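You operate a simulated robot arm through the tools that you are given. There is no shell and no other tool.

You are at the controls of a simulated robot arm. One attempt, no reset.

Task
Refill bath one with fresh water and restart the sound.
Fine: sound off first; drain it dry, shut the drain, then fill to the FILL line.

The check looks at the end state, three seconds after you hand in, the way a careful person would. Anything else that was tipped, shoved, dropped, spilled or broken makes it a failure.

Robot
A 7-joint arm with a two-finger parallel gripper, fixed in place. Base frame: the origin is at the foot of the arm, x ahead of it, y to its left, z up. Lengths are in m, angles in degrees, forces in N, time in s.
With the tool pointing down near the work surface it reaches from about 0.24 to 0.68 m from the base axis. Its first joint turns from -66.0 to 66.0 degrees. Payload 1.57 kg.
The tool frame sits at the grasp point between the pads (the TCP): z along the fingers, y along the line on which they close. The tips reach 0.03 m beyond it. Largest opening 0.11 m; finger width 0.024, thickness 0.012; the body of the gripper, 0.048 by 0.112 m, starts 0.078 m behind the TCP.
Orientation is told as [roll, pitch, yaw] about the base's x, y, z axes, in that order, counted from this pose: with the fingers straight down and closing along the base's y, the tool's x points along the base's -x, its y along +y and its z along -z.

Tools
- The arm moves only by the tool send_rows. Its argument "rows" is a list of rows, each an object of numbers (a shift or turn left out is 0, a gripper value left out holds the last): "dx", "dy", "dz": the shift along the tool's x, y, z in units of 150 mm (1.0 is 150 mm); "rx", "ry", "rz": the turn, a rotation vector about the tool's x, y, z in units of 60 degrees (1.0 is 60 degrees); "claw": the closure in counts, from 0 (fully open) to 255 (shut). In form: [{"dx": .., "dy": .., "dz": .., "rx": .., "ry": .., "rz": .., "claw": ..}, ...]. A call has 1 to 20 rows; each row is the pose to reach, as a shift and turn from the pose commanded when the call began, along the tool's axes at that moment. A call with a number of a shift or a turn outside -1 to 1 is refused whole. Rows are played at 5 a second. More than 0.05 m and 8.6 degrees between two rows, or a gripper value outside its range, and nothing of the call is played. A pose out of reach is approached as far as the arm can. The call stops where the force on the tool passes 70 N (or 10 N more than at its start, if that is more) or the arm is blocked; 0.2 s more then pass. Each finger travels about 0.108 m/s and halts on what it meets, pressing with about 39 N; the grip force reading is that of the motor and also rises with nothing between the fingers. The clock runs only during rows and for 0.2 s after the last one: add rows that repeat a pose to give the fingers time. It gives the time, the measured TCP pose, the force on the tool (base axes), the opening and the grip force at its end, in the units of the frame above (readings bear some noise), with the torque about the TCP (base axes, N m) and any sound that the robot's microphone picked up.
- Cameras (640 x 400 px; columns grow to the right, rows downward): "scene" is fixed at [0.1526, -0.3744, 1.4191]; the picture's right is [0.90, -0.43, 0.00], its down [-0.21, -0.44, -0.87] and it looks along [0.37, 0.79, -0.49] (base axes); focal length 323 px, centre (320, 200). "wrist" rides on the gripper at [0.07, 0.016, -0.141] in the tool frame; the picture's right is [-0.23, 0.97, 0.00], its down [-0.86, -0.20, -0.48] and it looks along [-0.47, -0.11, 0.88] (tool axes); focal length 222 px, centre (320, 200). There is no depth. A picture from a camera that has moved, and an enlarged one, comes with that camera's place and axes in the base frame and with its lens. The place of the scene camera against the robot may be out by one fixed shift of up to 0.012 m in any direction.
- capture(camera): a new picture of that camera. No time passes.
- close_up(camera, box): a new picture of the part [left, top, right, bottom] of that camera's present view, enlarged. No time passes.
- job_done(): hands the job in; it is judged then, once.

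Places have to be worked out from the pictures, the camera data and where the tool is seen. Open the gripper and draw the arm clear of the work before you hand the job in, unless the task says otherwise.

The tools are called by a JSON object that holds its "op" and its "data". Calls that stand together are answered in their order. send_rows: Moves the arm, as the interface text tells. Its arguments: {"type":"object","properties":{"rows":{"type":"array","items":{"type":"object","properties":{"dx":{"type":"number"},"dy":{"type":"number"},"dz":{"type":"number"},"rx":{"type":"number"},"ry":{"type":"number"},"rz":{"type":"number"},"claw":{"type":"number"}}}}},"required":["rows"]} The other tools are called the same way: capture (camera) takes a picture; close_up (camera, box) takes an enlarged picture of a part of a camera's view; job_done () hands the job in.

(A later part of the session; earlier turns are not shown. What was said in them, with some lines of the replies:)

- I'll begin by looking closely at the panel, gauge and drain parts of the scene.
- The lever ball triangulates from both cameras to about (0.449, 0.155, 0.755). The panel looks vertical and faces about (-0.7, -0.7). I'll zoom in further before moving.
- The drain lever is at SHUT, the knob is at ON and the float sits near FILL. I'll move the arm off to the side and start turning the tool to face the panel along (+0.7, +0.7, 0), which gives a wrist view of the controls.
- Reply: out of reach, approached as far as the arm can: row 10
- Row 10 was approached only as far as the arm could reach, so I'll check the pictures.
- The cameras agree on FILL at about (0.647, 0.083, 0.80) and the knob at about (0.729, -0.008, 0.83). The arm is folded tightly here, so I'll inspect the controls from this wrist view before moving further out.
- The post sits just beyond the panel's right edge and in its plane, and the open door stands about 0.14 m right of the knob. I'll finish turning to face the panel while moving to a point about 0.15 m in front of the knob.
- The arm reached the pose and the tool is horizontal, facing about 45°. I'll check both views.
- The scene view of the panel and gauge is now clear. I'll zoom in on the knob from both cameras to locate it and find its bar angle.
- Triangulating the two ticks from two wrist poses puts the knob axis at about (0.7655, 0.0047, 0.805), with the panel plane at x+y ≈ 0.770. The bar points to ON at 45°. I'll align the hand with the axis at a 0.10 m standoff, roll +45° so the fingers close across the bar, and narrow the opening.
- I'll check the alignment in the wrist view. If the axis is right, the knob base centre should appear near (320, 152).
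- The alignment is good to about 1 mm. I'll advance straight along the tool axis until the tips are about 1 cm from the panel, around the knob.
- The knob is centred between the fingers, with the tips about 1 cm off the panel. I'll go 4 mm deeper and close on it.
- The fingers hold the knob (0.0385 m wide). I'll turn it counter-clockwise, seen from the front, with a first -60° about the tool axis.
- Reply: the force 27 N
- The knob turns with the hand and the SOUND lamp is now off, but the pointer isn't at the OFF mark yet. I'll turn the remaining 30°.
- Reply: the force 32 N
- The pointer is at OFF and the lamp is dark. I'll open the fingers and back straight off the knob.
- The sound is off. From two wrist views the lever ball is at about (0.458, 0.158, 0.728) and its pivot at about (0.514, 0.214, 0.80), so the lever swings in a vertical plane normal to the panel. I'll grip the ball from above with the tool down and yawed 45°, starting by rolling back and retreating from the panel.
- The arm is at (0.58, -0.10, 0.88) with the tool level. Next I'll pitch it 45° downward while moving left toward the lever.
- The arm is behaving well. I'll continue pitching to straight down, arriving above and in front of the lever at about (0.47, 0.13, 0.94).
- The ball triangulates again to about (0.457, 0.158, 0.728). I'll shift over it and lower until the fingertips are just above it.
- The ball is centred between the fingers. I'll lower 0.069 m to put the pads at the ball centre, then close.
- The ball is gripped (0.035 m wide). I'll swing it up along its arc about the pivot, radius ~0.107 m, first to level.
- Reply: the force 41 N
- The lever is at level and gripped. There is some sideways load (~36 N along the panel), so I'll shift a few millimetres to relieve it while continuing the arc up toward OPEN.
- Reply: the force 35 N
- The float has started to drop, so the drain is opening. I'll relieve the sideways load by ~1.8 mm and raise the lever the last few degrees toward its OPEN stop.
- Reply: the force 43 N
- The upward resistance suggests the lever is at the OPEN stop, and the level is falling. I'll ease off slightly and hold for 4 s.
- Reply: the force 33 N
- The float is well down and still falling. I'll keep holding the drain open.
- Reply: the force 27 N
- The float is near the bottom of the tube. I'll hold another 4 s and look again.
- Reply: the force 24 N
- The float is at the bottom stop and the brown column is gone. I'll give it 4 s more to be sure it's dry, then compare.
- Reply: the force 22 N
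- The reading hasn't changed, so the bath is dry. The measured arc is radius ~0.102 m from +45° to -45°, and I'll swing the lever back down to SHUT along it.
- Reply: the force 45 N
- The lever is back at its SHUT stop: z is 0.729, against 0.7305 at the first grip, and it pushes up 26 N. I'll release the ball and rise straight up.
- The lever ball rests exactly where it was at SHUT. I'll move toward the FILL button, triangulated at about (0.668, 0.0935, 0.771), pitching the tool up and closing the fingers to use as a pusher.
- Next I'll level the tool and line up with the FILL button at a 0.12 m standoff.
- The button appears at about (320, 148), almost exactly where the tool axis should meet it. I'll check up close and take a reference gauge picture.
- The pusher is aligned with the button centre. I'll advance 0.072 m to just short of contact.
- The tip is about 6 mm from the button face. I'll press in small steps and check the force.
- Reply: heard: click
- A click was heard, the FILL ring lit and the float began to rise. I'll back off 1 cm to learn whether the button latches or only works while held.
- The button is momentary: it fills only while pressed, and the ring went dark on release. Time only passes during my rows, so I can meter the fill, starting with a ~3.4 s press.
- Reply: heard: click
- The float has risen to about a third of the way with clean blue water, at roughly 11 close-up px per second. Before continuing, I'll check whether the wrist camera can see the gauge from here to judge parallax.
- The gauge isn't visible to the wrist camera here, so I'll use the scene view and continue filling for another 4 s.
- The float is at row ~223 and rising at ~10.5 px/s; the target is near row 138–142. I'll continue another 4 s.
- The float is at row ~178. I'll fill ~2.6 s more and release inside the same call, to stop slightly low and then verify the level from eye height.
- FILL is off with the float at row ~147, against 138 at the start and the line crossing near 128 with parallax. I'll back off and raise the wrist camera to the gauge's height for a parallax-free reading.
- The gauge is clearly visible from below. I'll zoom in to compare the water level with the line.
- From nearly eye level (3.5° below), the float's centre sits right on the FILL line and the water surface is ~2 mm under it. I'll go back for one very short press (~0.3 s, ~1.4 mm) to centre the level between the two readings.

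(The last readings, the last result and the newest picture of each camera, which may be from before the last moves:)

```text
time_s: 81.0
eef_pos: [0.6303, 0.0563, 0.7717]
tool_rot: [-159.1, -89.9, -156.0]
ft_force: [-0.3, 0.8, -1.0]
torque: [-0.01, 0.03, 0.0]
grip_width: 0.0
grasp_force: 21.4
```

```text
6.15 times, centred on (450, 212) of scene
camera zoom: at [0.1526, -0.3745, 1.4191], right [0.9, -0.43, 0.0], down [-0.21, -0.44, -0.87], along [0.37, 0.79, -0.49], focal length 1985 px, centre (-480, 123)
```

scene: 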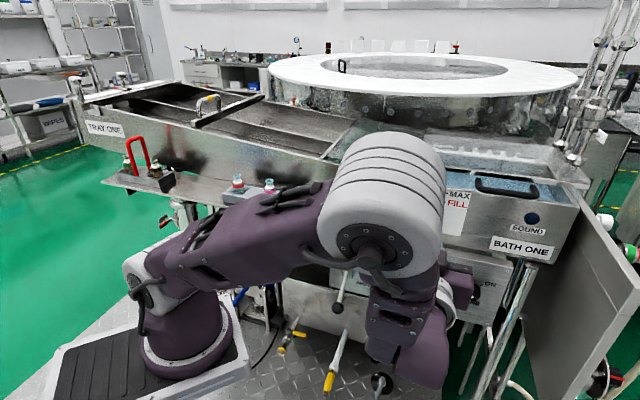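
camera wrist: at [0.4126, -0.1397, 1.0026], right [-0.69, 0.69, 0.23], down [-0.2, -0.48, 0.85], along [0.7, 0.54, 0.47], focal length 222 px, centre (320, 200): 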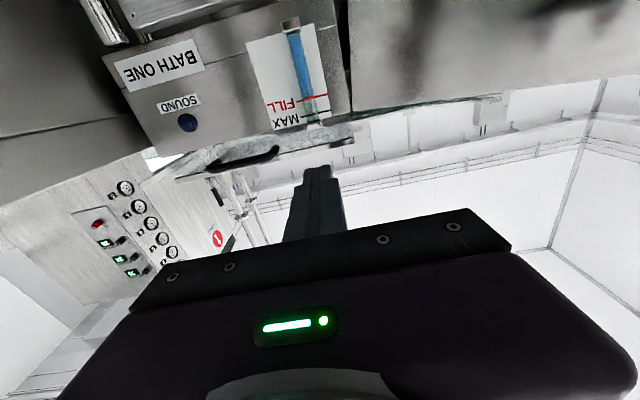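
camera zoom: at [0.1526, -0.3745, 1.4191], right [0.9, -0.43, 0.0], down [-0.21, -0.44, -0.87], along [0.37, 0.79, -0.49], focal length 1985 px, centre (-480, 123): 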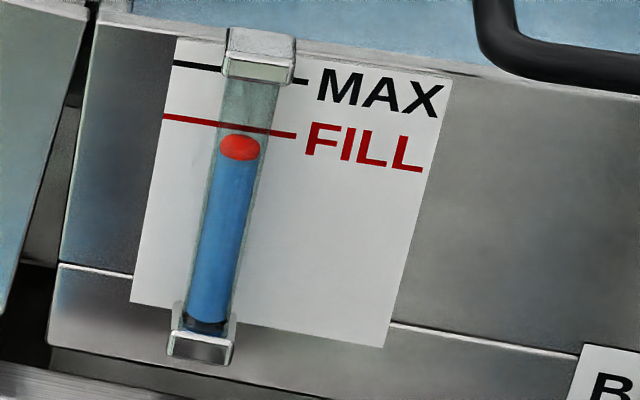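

The level is stable at row ~147, so there's no leak. I'll do one short press and withdraw in the same call.

{"op": "send_rows", "data": {"rows": [{"dz": 0.06}, {"dz": 0.1}, {"dz": 0.133}, {"dz": 0.133}, {"dz": 0.06}, {"dz": 0.0}]}}

{"op": "close_up", "data": {"camera": "scene", "box": [425, 180, 475, 245]}}

{"op": "close_up", "data": {"camera": "scene", "box": [380, 240, 460, 310]}}

```text
time_s: 82.4
eef_pos: [0.6294, 0.0557, 0.7714]
tool_rot: [-123.3, -90.0, 168.5]
ft_force: [0.2, 0.4, -1.3]
torque: [-0.02, 0.02, 0.0]
grip_width: 0.0
grasp_force: 21.5
heard: click
```

```text
6.15 times, centred on (450, 212) of scene
camera zoom: at [0.1526, -0.3744, 1.4191], right [0.9, -0.43, 0.0], down [-0.21, -0.44, -0.87], along [0.37, 0.79, -0.49], focal length 1985 px, centre (-480, 123)
```

zoom: 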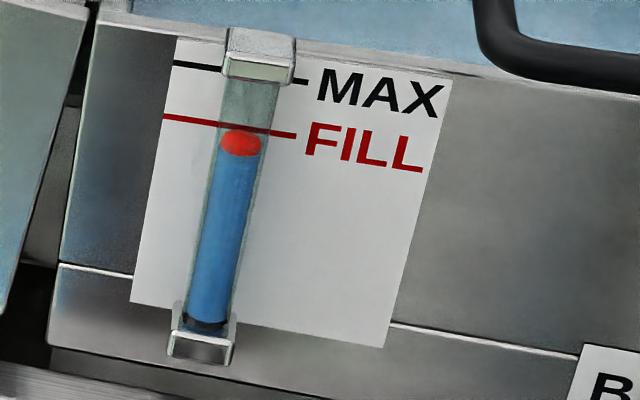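

```text
5.71 times, centred on (420, 275) of scene
camera zoom: at [0.1526, -0.3744, 1.4191], right [0.9, -0.43, 0.0], down [-0.21, -0.44, -0.87], along [0.37, 0.79, -0.49], focal length 1843 px, centre (-251, -229)
```

zoom: 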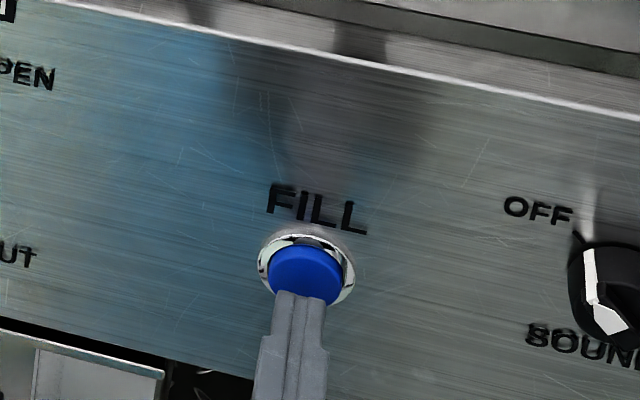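

The float is now at row ~142, between the two references, and the FILL ring is off. Next I'll back off the button, open the fingers and line up with the knob, rolled -45° to close across its bar at OFF.

{"op": "send_rows", "data": {"rows": [{"dz": -0.15}, {"dz": -0.302}, {"dx": -0.027, "dy": -0.11, "dz": -0.302, "rz": -0.094, "claw": 90}, {"dx": -0.054, "dy": -0.219, "dz": -0.302, "rz": -0.1875}, {"dx": -0.081, "dy": -0.3285, "dz": -0.302, "rz": -0.281}, {"dx": -0.1075, "dy": -0.438, "dz": -0.302, "rz": -0.375}, {"dx": -0.134, "dy": -0.5475, "dz": -0.302, "rz": -0.469}, {"dx": -0.161, "dy": -0.657, "dz": -0.302, "rz": -0.5625}, {"dx": -0.188, "dy": -0.7665, "dz": -0.302, "rz": -0.656}, {"dx": -0.215, "dy": -0.876, "dz": -0.302, "rz": -0.75}, {"dx": -0.215, "dy": -0.876, "dz": -0.302, "rz": -0.75}]}}

{"op": "close_up", "data": {"camera": "wrist", "box": [260, 100, 400, 220]}}

{"op": "capture", "data": {"camera": "scene"}}

```text
time_s: 84.8
eef_pos: [0.6908, -0.0712, 0.8044]
tool_rot: [-90.1, -44.8, 135.1]
ft_force: [0.7, 0.3, -0.4]
torque: [-0.03, 0.02, 0.0]
grip_width: 0.0711
grasp_force: 0.0
```

```text
3.33 times, centred on (330, 160) of wrist
camera zoom: at [0.6182, -0.1977, 0.7438], right [-0.6, 0.6, -0.53], down [-0.67, -0.01, 0.74], along [0.44, 0.8, 0.41], focal length 740 px, centre (287, 333)
```

zoom: 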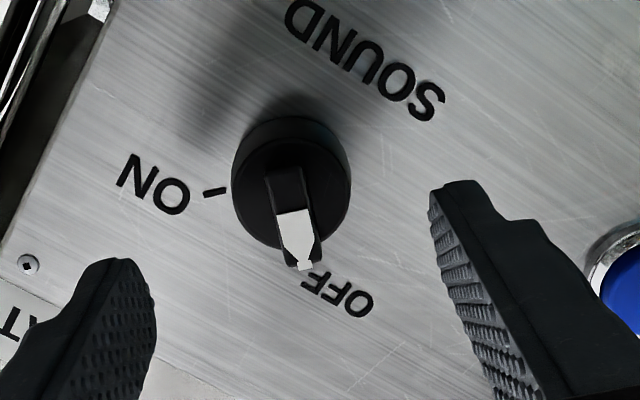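

```text
taken
```

scene: 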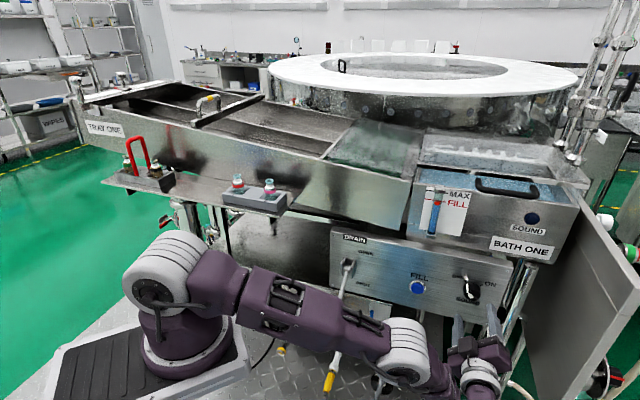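

The knob is centred again. I'll advance 0.070 m to the earlier grip depth and close on it.

{"op": "send_rows", "data": {"rows": [{"dz": 0.08}, {"dz": 0.16}, {"dz": 0.24}, {"dz": 0.32}, {"dz": 0.4}, {"dz": 0.463}, {"dz": 0.463, "claw": 140}, {"dz": 0.463, "claw": 180}, {"dz": 0.463, "claw": 255}, {"dz": 0.463, "claw": 255}, {"dz": 0.463, "claw": 255}]}}

{"op": "close_up", "data": {"camera": "wrist", "box": [240, 100, 400, 220]}}

```text
time_s: 87.2
eef_pos: [0.7409, -0.0211, 0.8037]
tool_rot: [-89.9, -45.0, 134.9]
ft_force: [-0.4, 3.6, -1.9]
torque: [-0.1, 0.08, 0.09]
grip_width: 0.0391
grasp_force: 44.2
```

```text
3.33 times, centred on (320, 160) of wrist
camera zoom: at [0.6675, -0.1477, 0.7428], right [-0.6, 0.6, -0.53], down [-0.67, -0.01, 0.75], along [0.44, 0.8, 0.41], focal length 740 px, centre (320, 333)
```

zoom: 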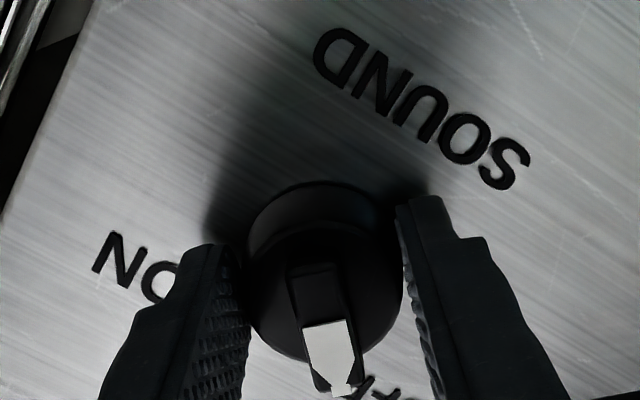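

The grip is centred with low side load. I'll turn clockwise toward ON, +60° first.

{"op": "send_rows", "data": {"rows": [{"rz": 0.1}, {"rz": 0.2}, {"rz": 0.3}, {"rz": 0.4}, {"rz": 0.5}, {"rz": 0.6}, {"rz": 0.7}, {"rz": 0.8}, {"rz": 0.9}, {"rz": 1.0}]}}

{"op": "close_up", "data": {"camera": "scene", "box": [400, 160, 600, 310]}}

```text
time_s: 89.4
eef_pos: [0.7398, -0.02, 0.8025]
tool_rot: [89.8, -74.8, -44.6]
ft_force: [-41.9, 3.1, -9.1]
torque: [0.56, -0.64, 0.8]
grip_width: 0.039
grasp_force: 43.8
```

```text
2.67 times, centred on (500, 235) of scene
camera zoom: at [0.1518, -0.3744, 1.4192], right [0.9, -0.43, 0.0], down [-0.21, -0.44, -0.87], along [0.37, 0.79, -0.49], focal length 860 px, centre (-160, 107)
```

zoom: 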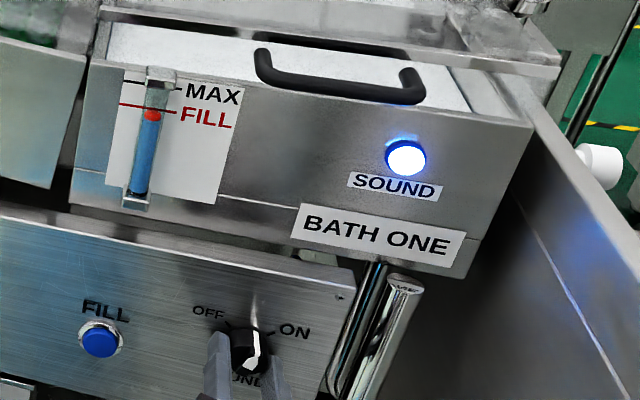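

The SOUND lamp is back on. I'll finish the turn to the ON mark, relieving the side load by ~1.5 mm.

{"op": "send_rows", "data": {"rows": [{"dx": 0.002, "dy": 0.008, "dz": -0.004, "rz": 0.1}, {"dx": 0.002, "dy": 0.01, "dz": -0.006, "rz": 0.2}, {"dx": 0.002, "dy": 0.01, "dz": -0.006, "rz": 0.3}, {"dx": 0.002, "dy": 0.01, "dz": -0.006, "rz": 0.4}, {"dx": 0.002, "dy": 0.01, "dz": -0.006, "rz": 0.5}, {"dx": 0.002, "dy": 0.01, "dz": -0.006, "rz": 0.5}]}}

{"op": "close_up", "data": {"camera": "scene", "box": [440, 260, 520, 310]}}

{"op": "close_up", "data": {"camera": "wrist", "box": [240, 100, 400, 220]}}

```text
time_s: 90.8
eef_pos: [0.7377, -0.0187, 0.8032]
tool_rot: [89.8, -45.0, -44.7]
ft_force: [-14.3, 17.3, -11.7]
torque: [-0.67, 0.18, 0.82]
grip_width: 0.0388
grasp_force: 44.7
```

```text
8.00 times, centred on (480, 285) of scene
camera zoom: at [0.1526, -0.374, 1.4192], right [0.9, -0.43, 0.0], down [-0.21, -0.44, -0.87], along [0.37, 0.79, -0.49], focal length 2581 px, centre (-960, -480)
```

zoom: 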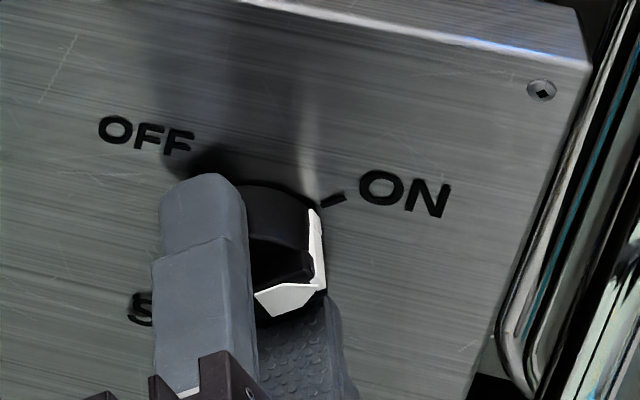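

```text
3.33 times, centred on (320, 160) of wrist
camera zoom: at [0.5958, -0.0763, 0.7662], right [-0.37, 0.37, 0.85], down [0.19, -0.86, 0.47], along [0.91, 0.34, 0.25], focal length 740 px, centre (320, 333)
```

zoom: 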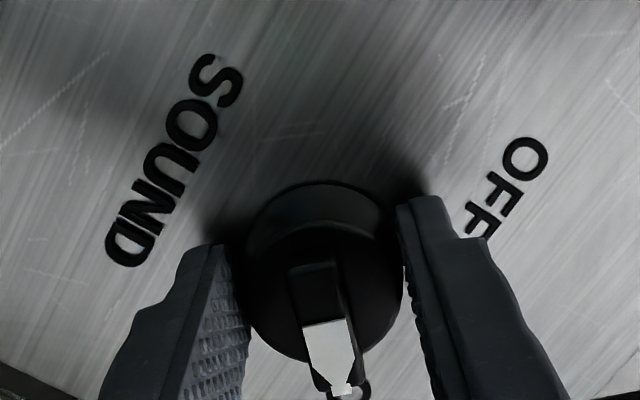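

The pointer matches its original ON position. I'll open the fingers and withdraw straight back.

{"op": "send_rows", "data": {"rows": [{"claw": 170}, {"claw": 100}, {"claw": 80}, {"claw": 80}, {"dz": -0.067}, {"dz": -0.133}, {"dz": -0.233}, {"dz": -0.333}, {"dz": -0.467}, {"dz": -0.6}, {"dz": -0.733}, {"dz": -0.867}, {"dz": -1.0}]}}

{"op": "capture", "data": {"camera": "scene"}}

{"op": "close_up", "data": {"camera": "scene", "box": [400, 160, 600, 310]}}

{"op": "close_up", "data": {"camera": "scene", "box": [425, 180, 475, 245]}}

```text
time_s: 93.6
eef_pos: [0.6332, -0.125, 0.806]
tool_rot: [90.2, -45.0, -44.9]
ft_force: [0.5, 0.1, 0.6]
torque: [-0.01, 0.01, 0.04]
grip_width: 0.0753
grasp_force: 0.0
```

```text
taken
```

scene: 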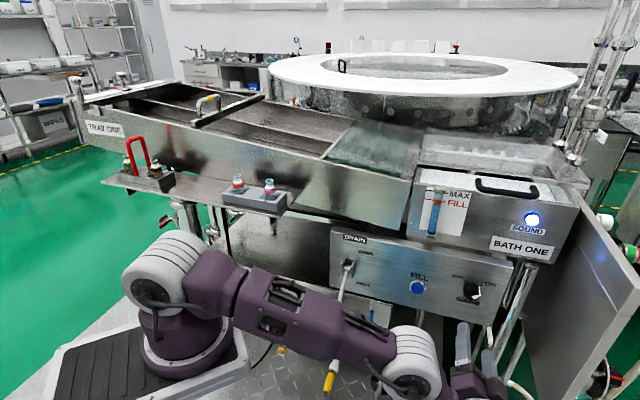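

```text
2.67 times, centred on (500, 235) of scene
camera zoom: at [0.1526, -0.3744, 1.4191], right [0.9, -0.43, 0.0], down [-0.21, -0.44, -0.87], along [0.37, 0.79, -0.49], focal length 860 px, centre (-160, 107)
```

zoom: 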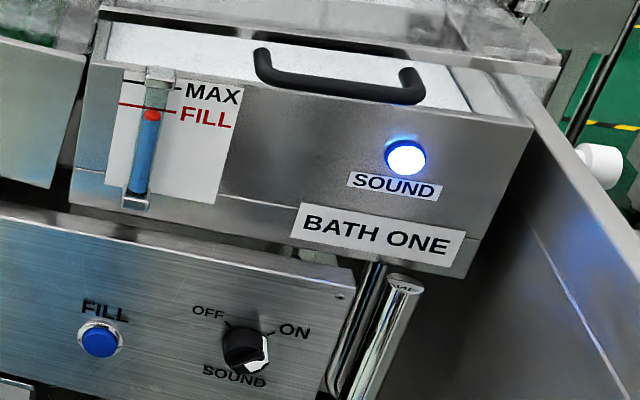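

```text
6.15 times, centred on (450, 212) of scene
camera zoom: at [0.1526, -0.3744, 1.4191], right [0.9, -0.43, 0.0], down [-0.21, -0.44, -0.87], along [0.37, 0.79, -0.49], focal length 1985 px, centre (-480, 123)
```

zoom: 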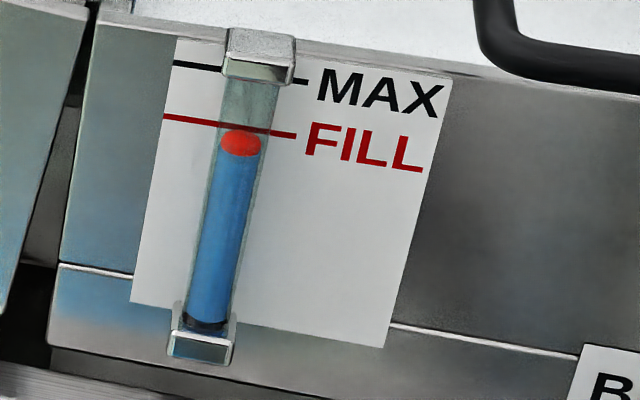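

The lamp is on, the knob is at ON, the level is at FILL with fresh water, and FILL is off. I'll open the gripper fully, draw the arm further clear and check the lever.

{"op": "send_rows", "data": {"rows": [{"dx": -0.019, "dy": 0.092, "dz": -0.046, "rz": -0.094, "claw": 0}, {"dx": -0.0375, "dy": 0.184, "dz": -0.092, "rz": -0.1875}, {"dx": -0.056, "dy": 0.276, "dz": -0.138, "rz": -0.281}, {"dx": -0.075, "dy": 0.3685, "dz": -0.184, "rz": -0.375}, {"dx": -0.094, "dy": 0.461, "dz": -0.23, "rz": -0.469}, {"dx": -0.1125, "dy": 0.553, "dz": -0.276, "rz": -0.5625}, {"dx": -0.131, "dy": 0.645, "dz": -0.322, "rz": -0.656}, {"dx": -0.15, "dy": 0.737, "dz": -0.368, "rz": -0.75}, {"dx": -0.15, "dy": 0.737, "dz": -0.368, "rz": -0.75}]}}

{"op": "capture", "data": {"camera": "scene"}}

{"op": "capture", "data": {"camera": "wrist"}}

{"op": "close_up", "data": {"camera": "scene", "box": [320, 180, 560, 330]}}

```text
time_s: 95.6
eef_pos: [0.5493, -0.1201, 0.8967]
tool_rot: [-119.9, -89.9, 164.9]
ft_force: [0.1, 0.3, -1.1]
torque: [-0.02, 0.0, 0.0]
grip_width: 0.1099
grasp_force: 0.0
```

```text
taken
```

scene: 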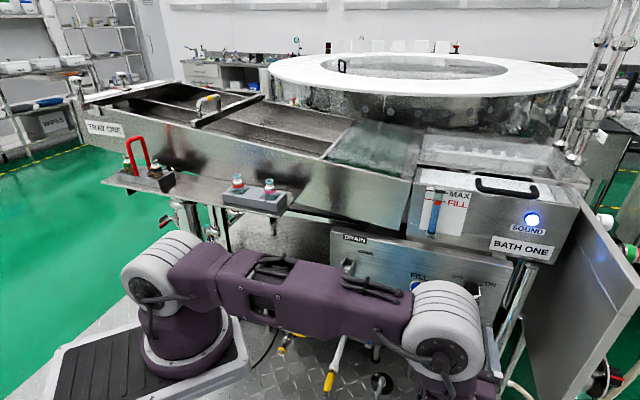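

```text
taken
camera wrist: at [0.4386, -0.2093, 0.8274], right [-0.69, 0.69, 0.23], down [-0.2, -0.48, 0.85], along [0.7, 0.54, 0.47], focal length 222 px, centre (320, 200)
```

wrist: 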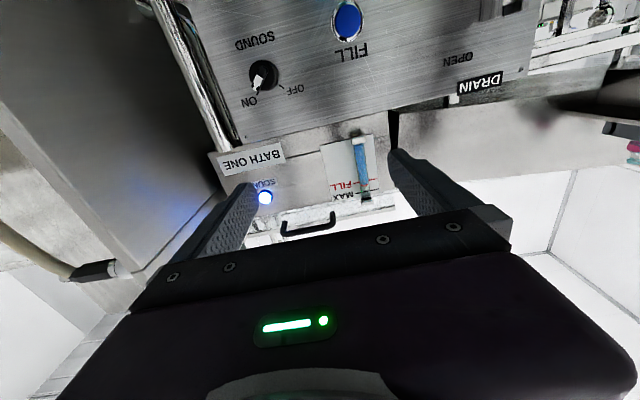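

```text
2.67 times, centred on (440, 255) of scene
camera zoom: at [0.1526, -0.3745, 1.4191], right [0.9, -0.43, 0.0], down [-0.21, -0.44, -0.87], along [0.37, 0.79, -0.49], focal length 860 px, centre (0, 53)
```

zoom: 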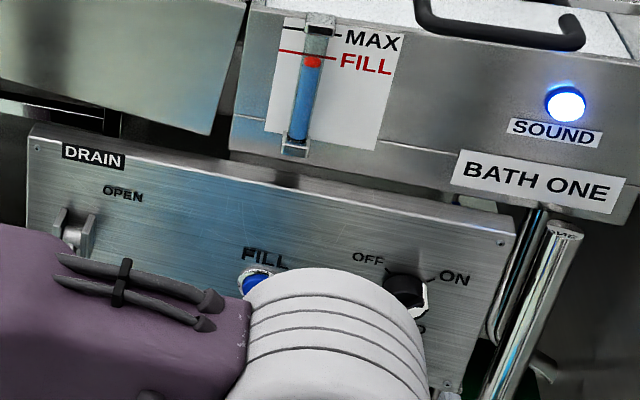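

The forearm hides the lever from the scene camera here. I'll move to the earlier raised pose, where the lever is visible and the arm is clear of the panel.

{"op": "send_rows", "data": {"rows": [{"dx": -0.061, "dy": 0.076, "dz": 0.042, "ry": 0.094}, {"dx": -0.122, "dy": 0.152, "dz": 0.084, "ry": 0.1875}, {"dx": -0.183, "dy": 0.228, "dz": 0.126, "ry": 0.281}, {"dx": -0.2435, "dy": 0.304, "dz": 0.1675, "ry": 0.375}, {"dx": -0.304, "dy": 0.38, "dz": 0.209, "ry": 0.469}, {"dx": -0.365, "dy": 0.456, "dz": 0.251, "ry": 0.5625}, {"dx": -0.426, "dy": 0.532, "dz": 0.293, "ry": 0.656}, {"dx": -0.487, "dy": 0.608, "dz": 0.335, "ry": 0.75}]}}

{"op": "capture", "data": {"camera": "scene"}}

{"op": "close_up", "data": {"camera": "scene", "box": [280, 180, 500, 340]}}

{"op": "close_up", "data": {"camera": "scene", "box": [80, 100, 340, 260]}}

{"op": "close_up", "data": {"camera": "scene", "box": [425, 180, 475, 245]}}

```text
time_s: 97.4
eef_pos: [0.5209, -0.0208, 0.9705]
tool_rot: [0.0, -45.0, 45.0]
ft_force: [1.0, 1.5, -0.1]
torque: [-0.01, 0.01, 0.03]
grip_width: 0.11
grasp_force: 0.2
```

```text
taken
```

scene: 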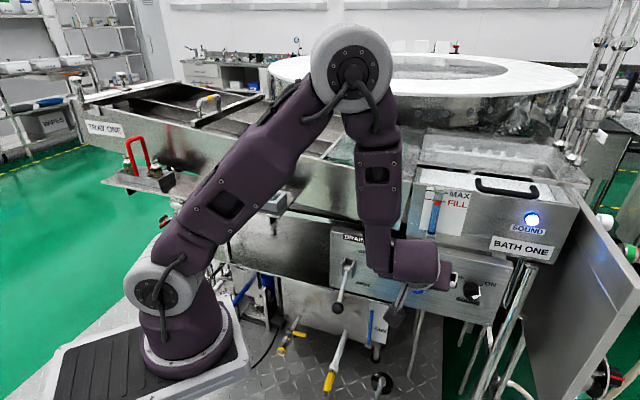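

```text
2.50 times, centred on (390, 260) of scene
camera zoom: at [0.1526, -0.3745, 1.4191], right [0.9, -0.43, 0.0], down [-0.21, -0.44, -0.87], along [0.37, 0.79, -0.49], focal length 806 px, centre (145, 50)
```

zoom: 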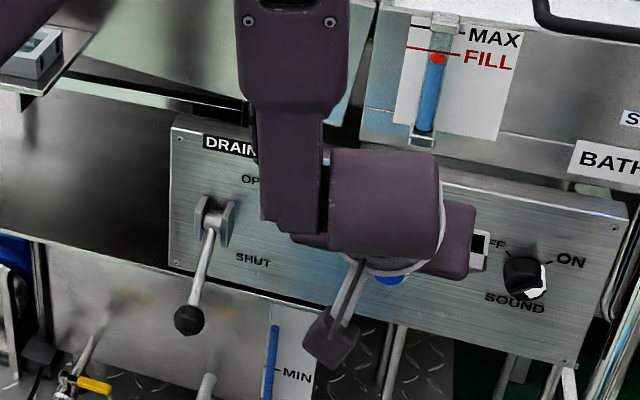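

```text
2.46 times, centred on (210, 180) of scene
camera zoom: at [0.1526, -0.3745, 1.4191], right [0.9, -0.43, 0.0], down [-0.21, -0.44, -0.87], along [0.37, 0.79, -0.49], focal length 794 px, centre (591, 249)
```

zoom: 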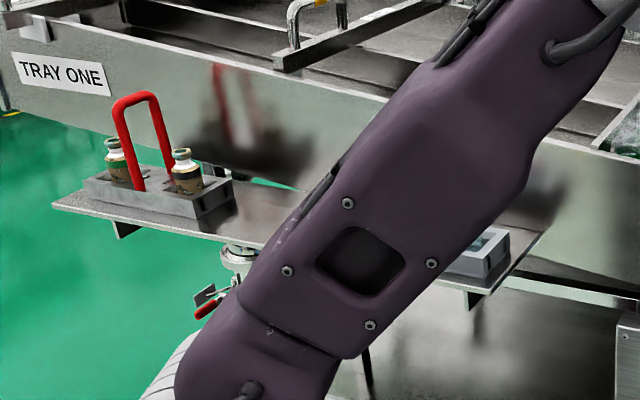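

```text
6.15 times, centred on (450, 212) of scene
camera zoom: at [0.1526, -0.3745, 1.4191], right [0.9, -0.43, 0.0], down [-0.21, -0.44, -0.87], along [0.37, 0.79, -0.49], focal length 1985 px, centre (-480, 123)
```

zoom: 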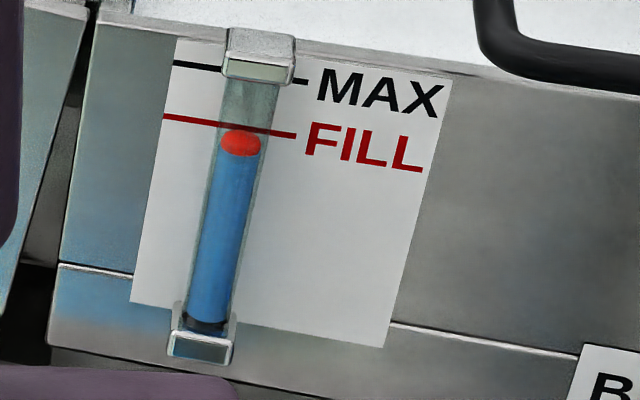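

The lever ball is at its original SHUT pixel (337, 308). The level holds at FILL, the lamp and knob show ON, the vials stand untouched in the last clear view, and the open gripper is clear of the panel. I'm handing in.

{"op": "job_done", "data": {}}

```text
The job is handed in.
```

Bath one has been drained, refilled with fresh water and its sound is back on; I've handed the job in but haven't seen the check's result.

- **Sound off:** I turned the knob to OFF first, and the SOUND lamp went dark.
- **Drain:** I held the lever at OPEN until the float sat on the bottom of the gauge and stopped moving. I then pushed it back to its SHUT stop. In the last picture the lever ball is in exactly its starting position.
- **Fill:** FILL only runs while pressed, so I metered it in short presses. At the last eye-level reading the float's centre was on the FILL line, with the water about 2 mm under it. I then added one short press of about 2 mm, and the level has held steady since.
- **Sound on:** The knob is back at ON and the SOUND lamp is lit.

The gripper is open and the arm is about 0.19 m clear of the panel. I saw nothing spilled, moved or tipped. The arm hid one of the vial racks in the last picture, but its vials were upright in the pictures just before.
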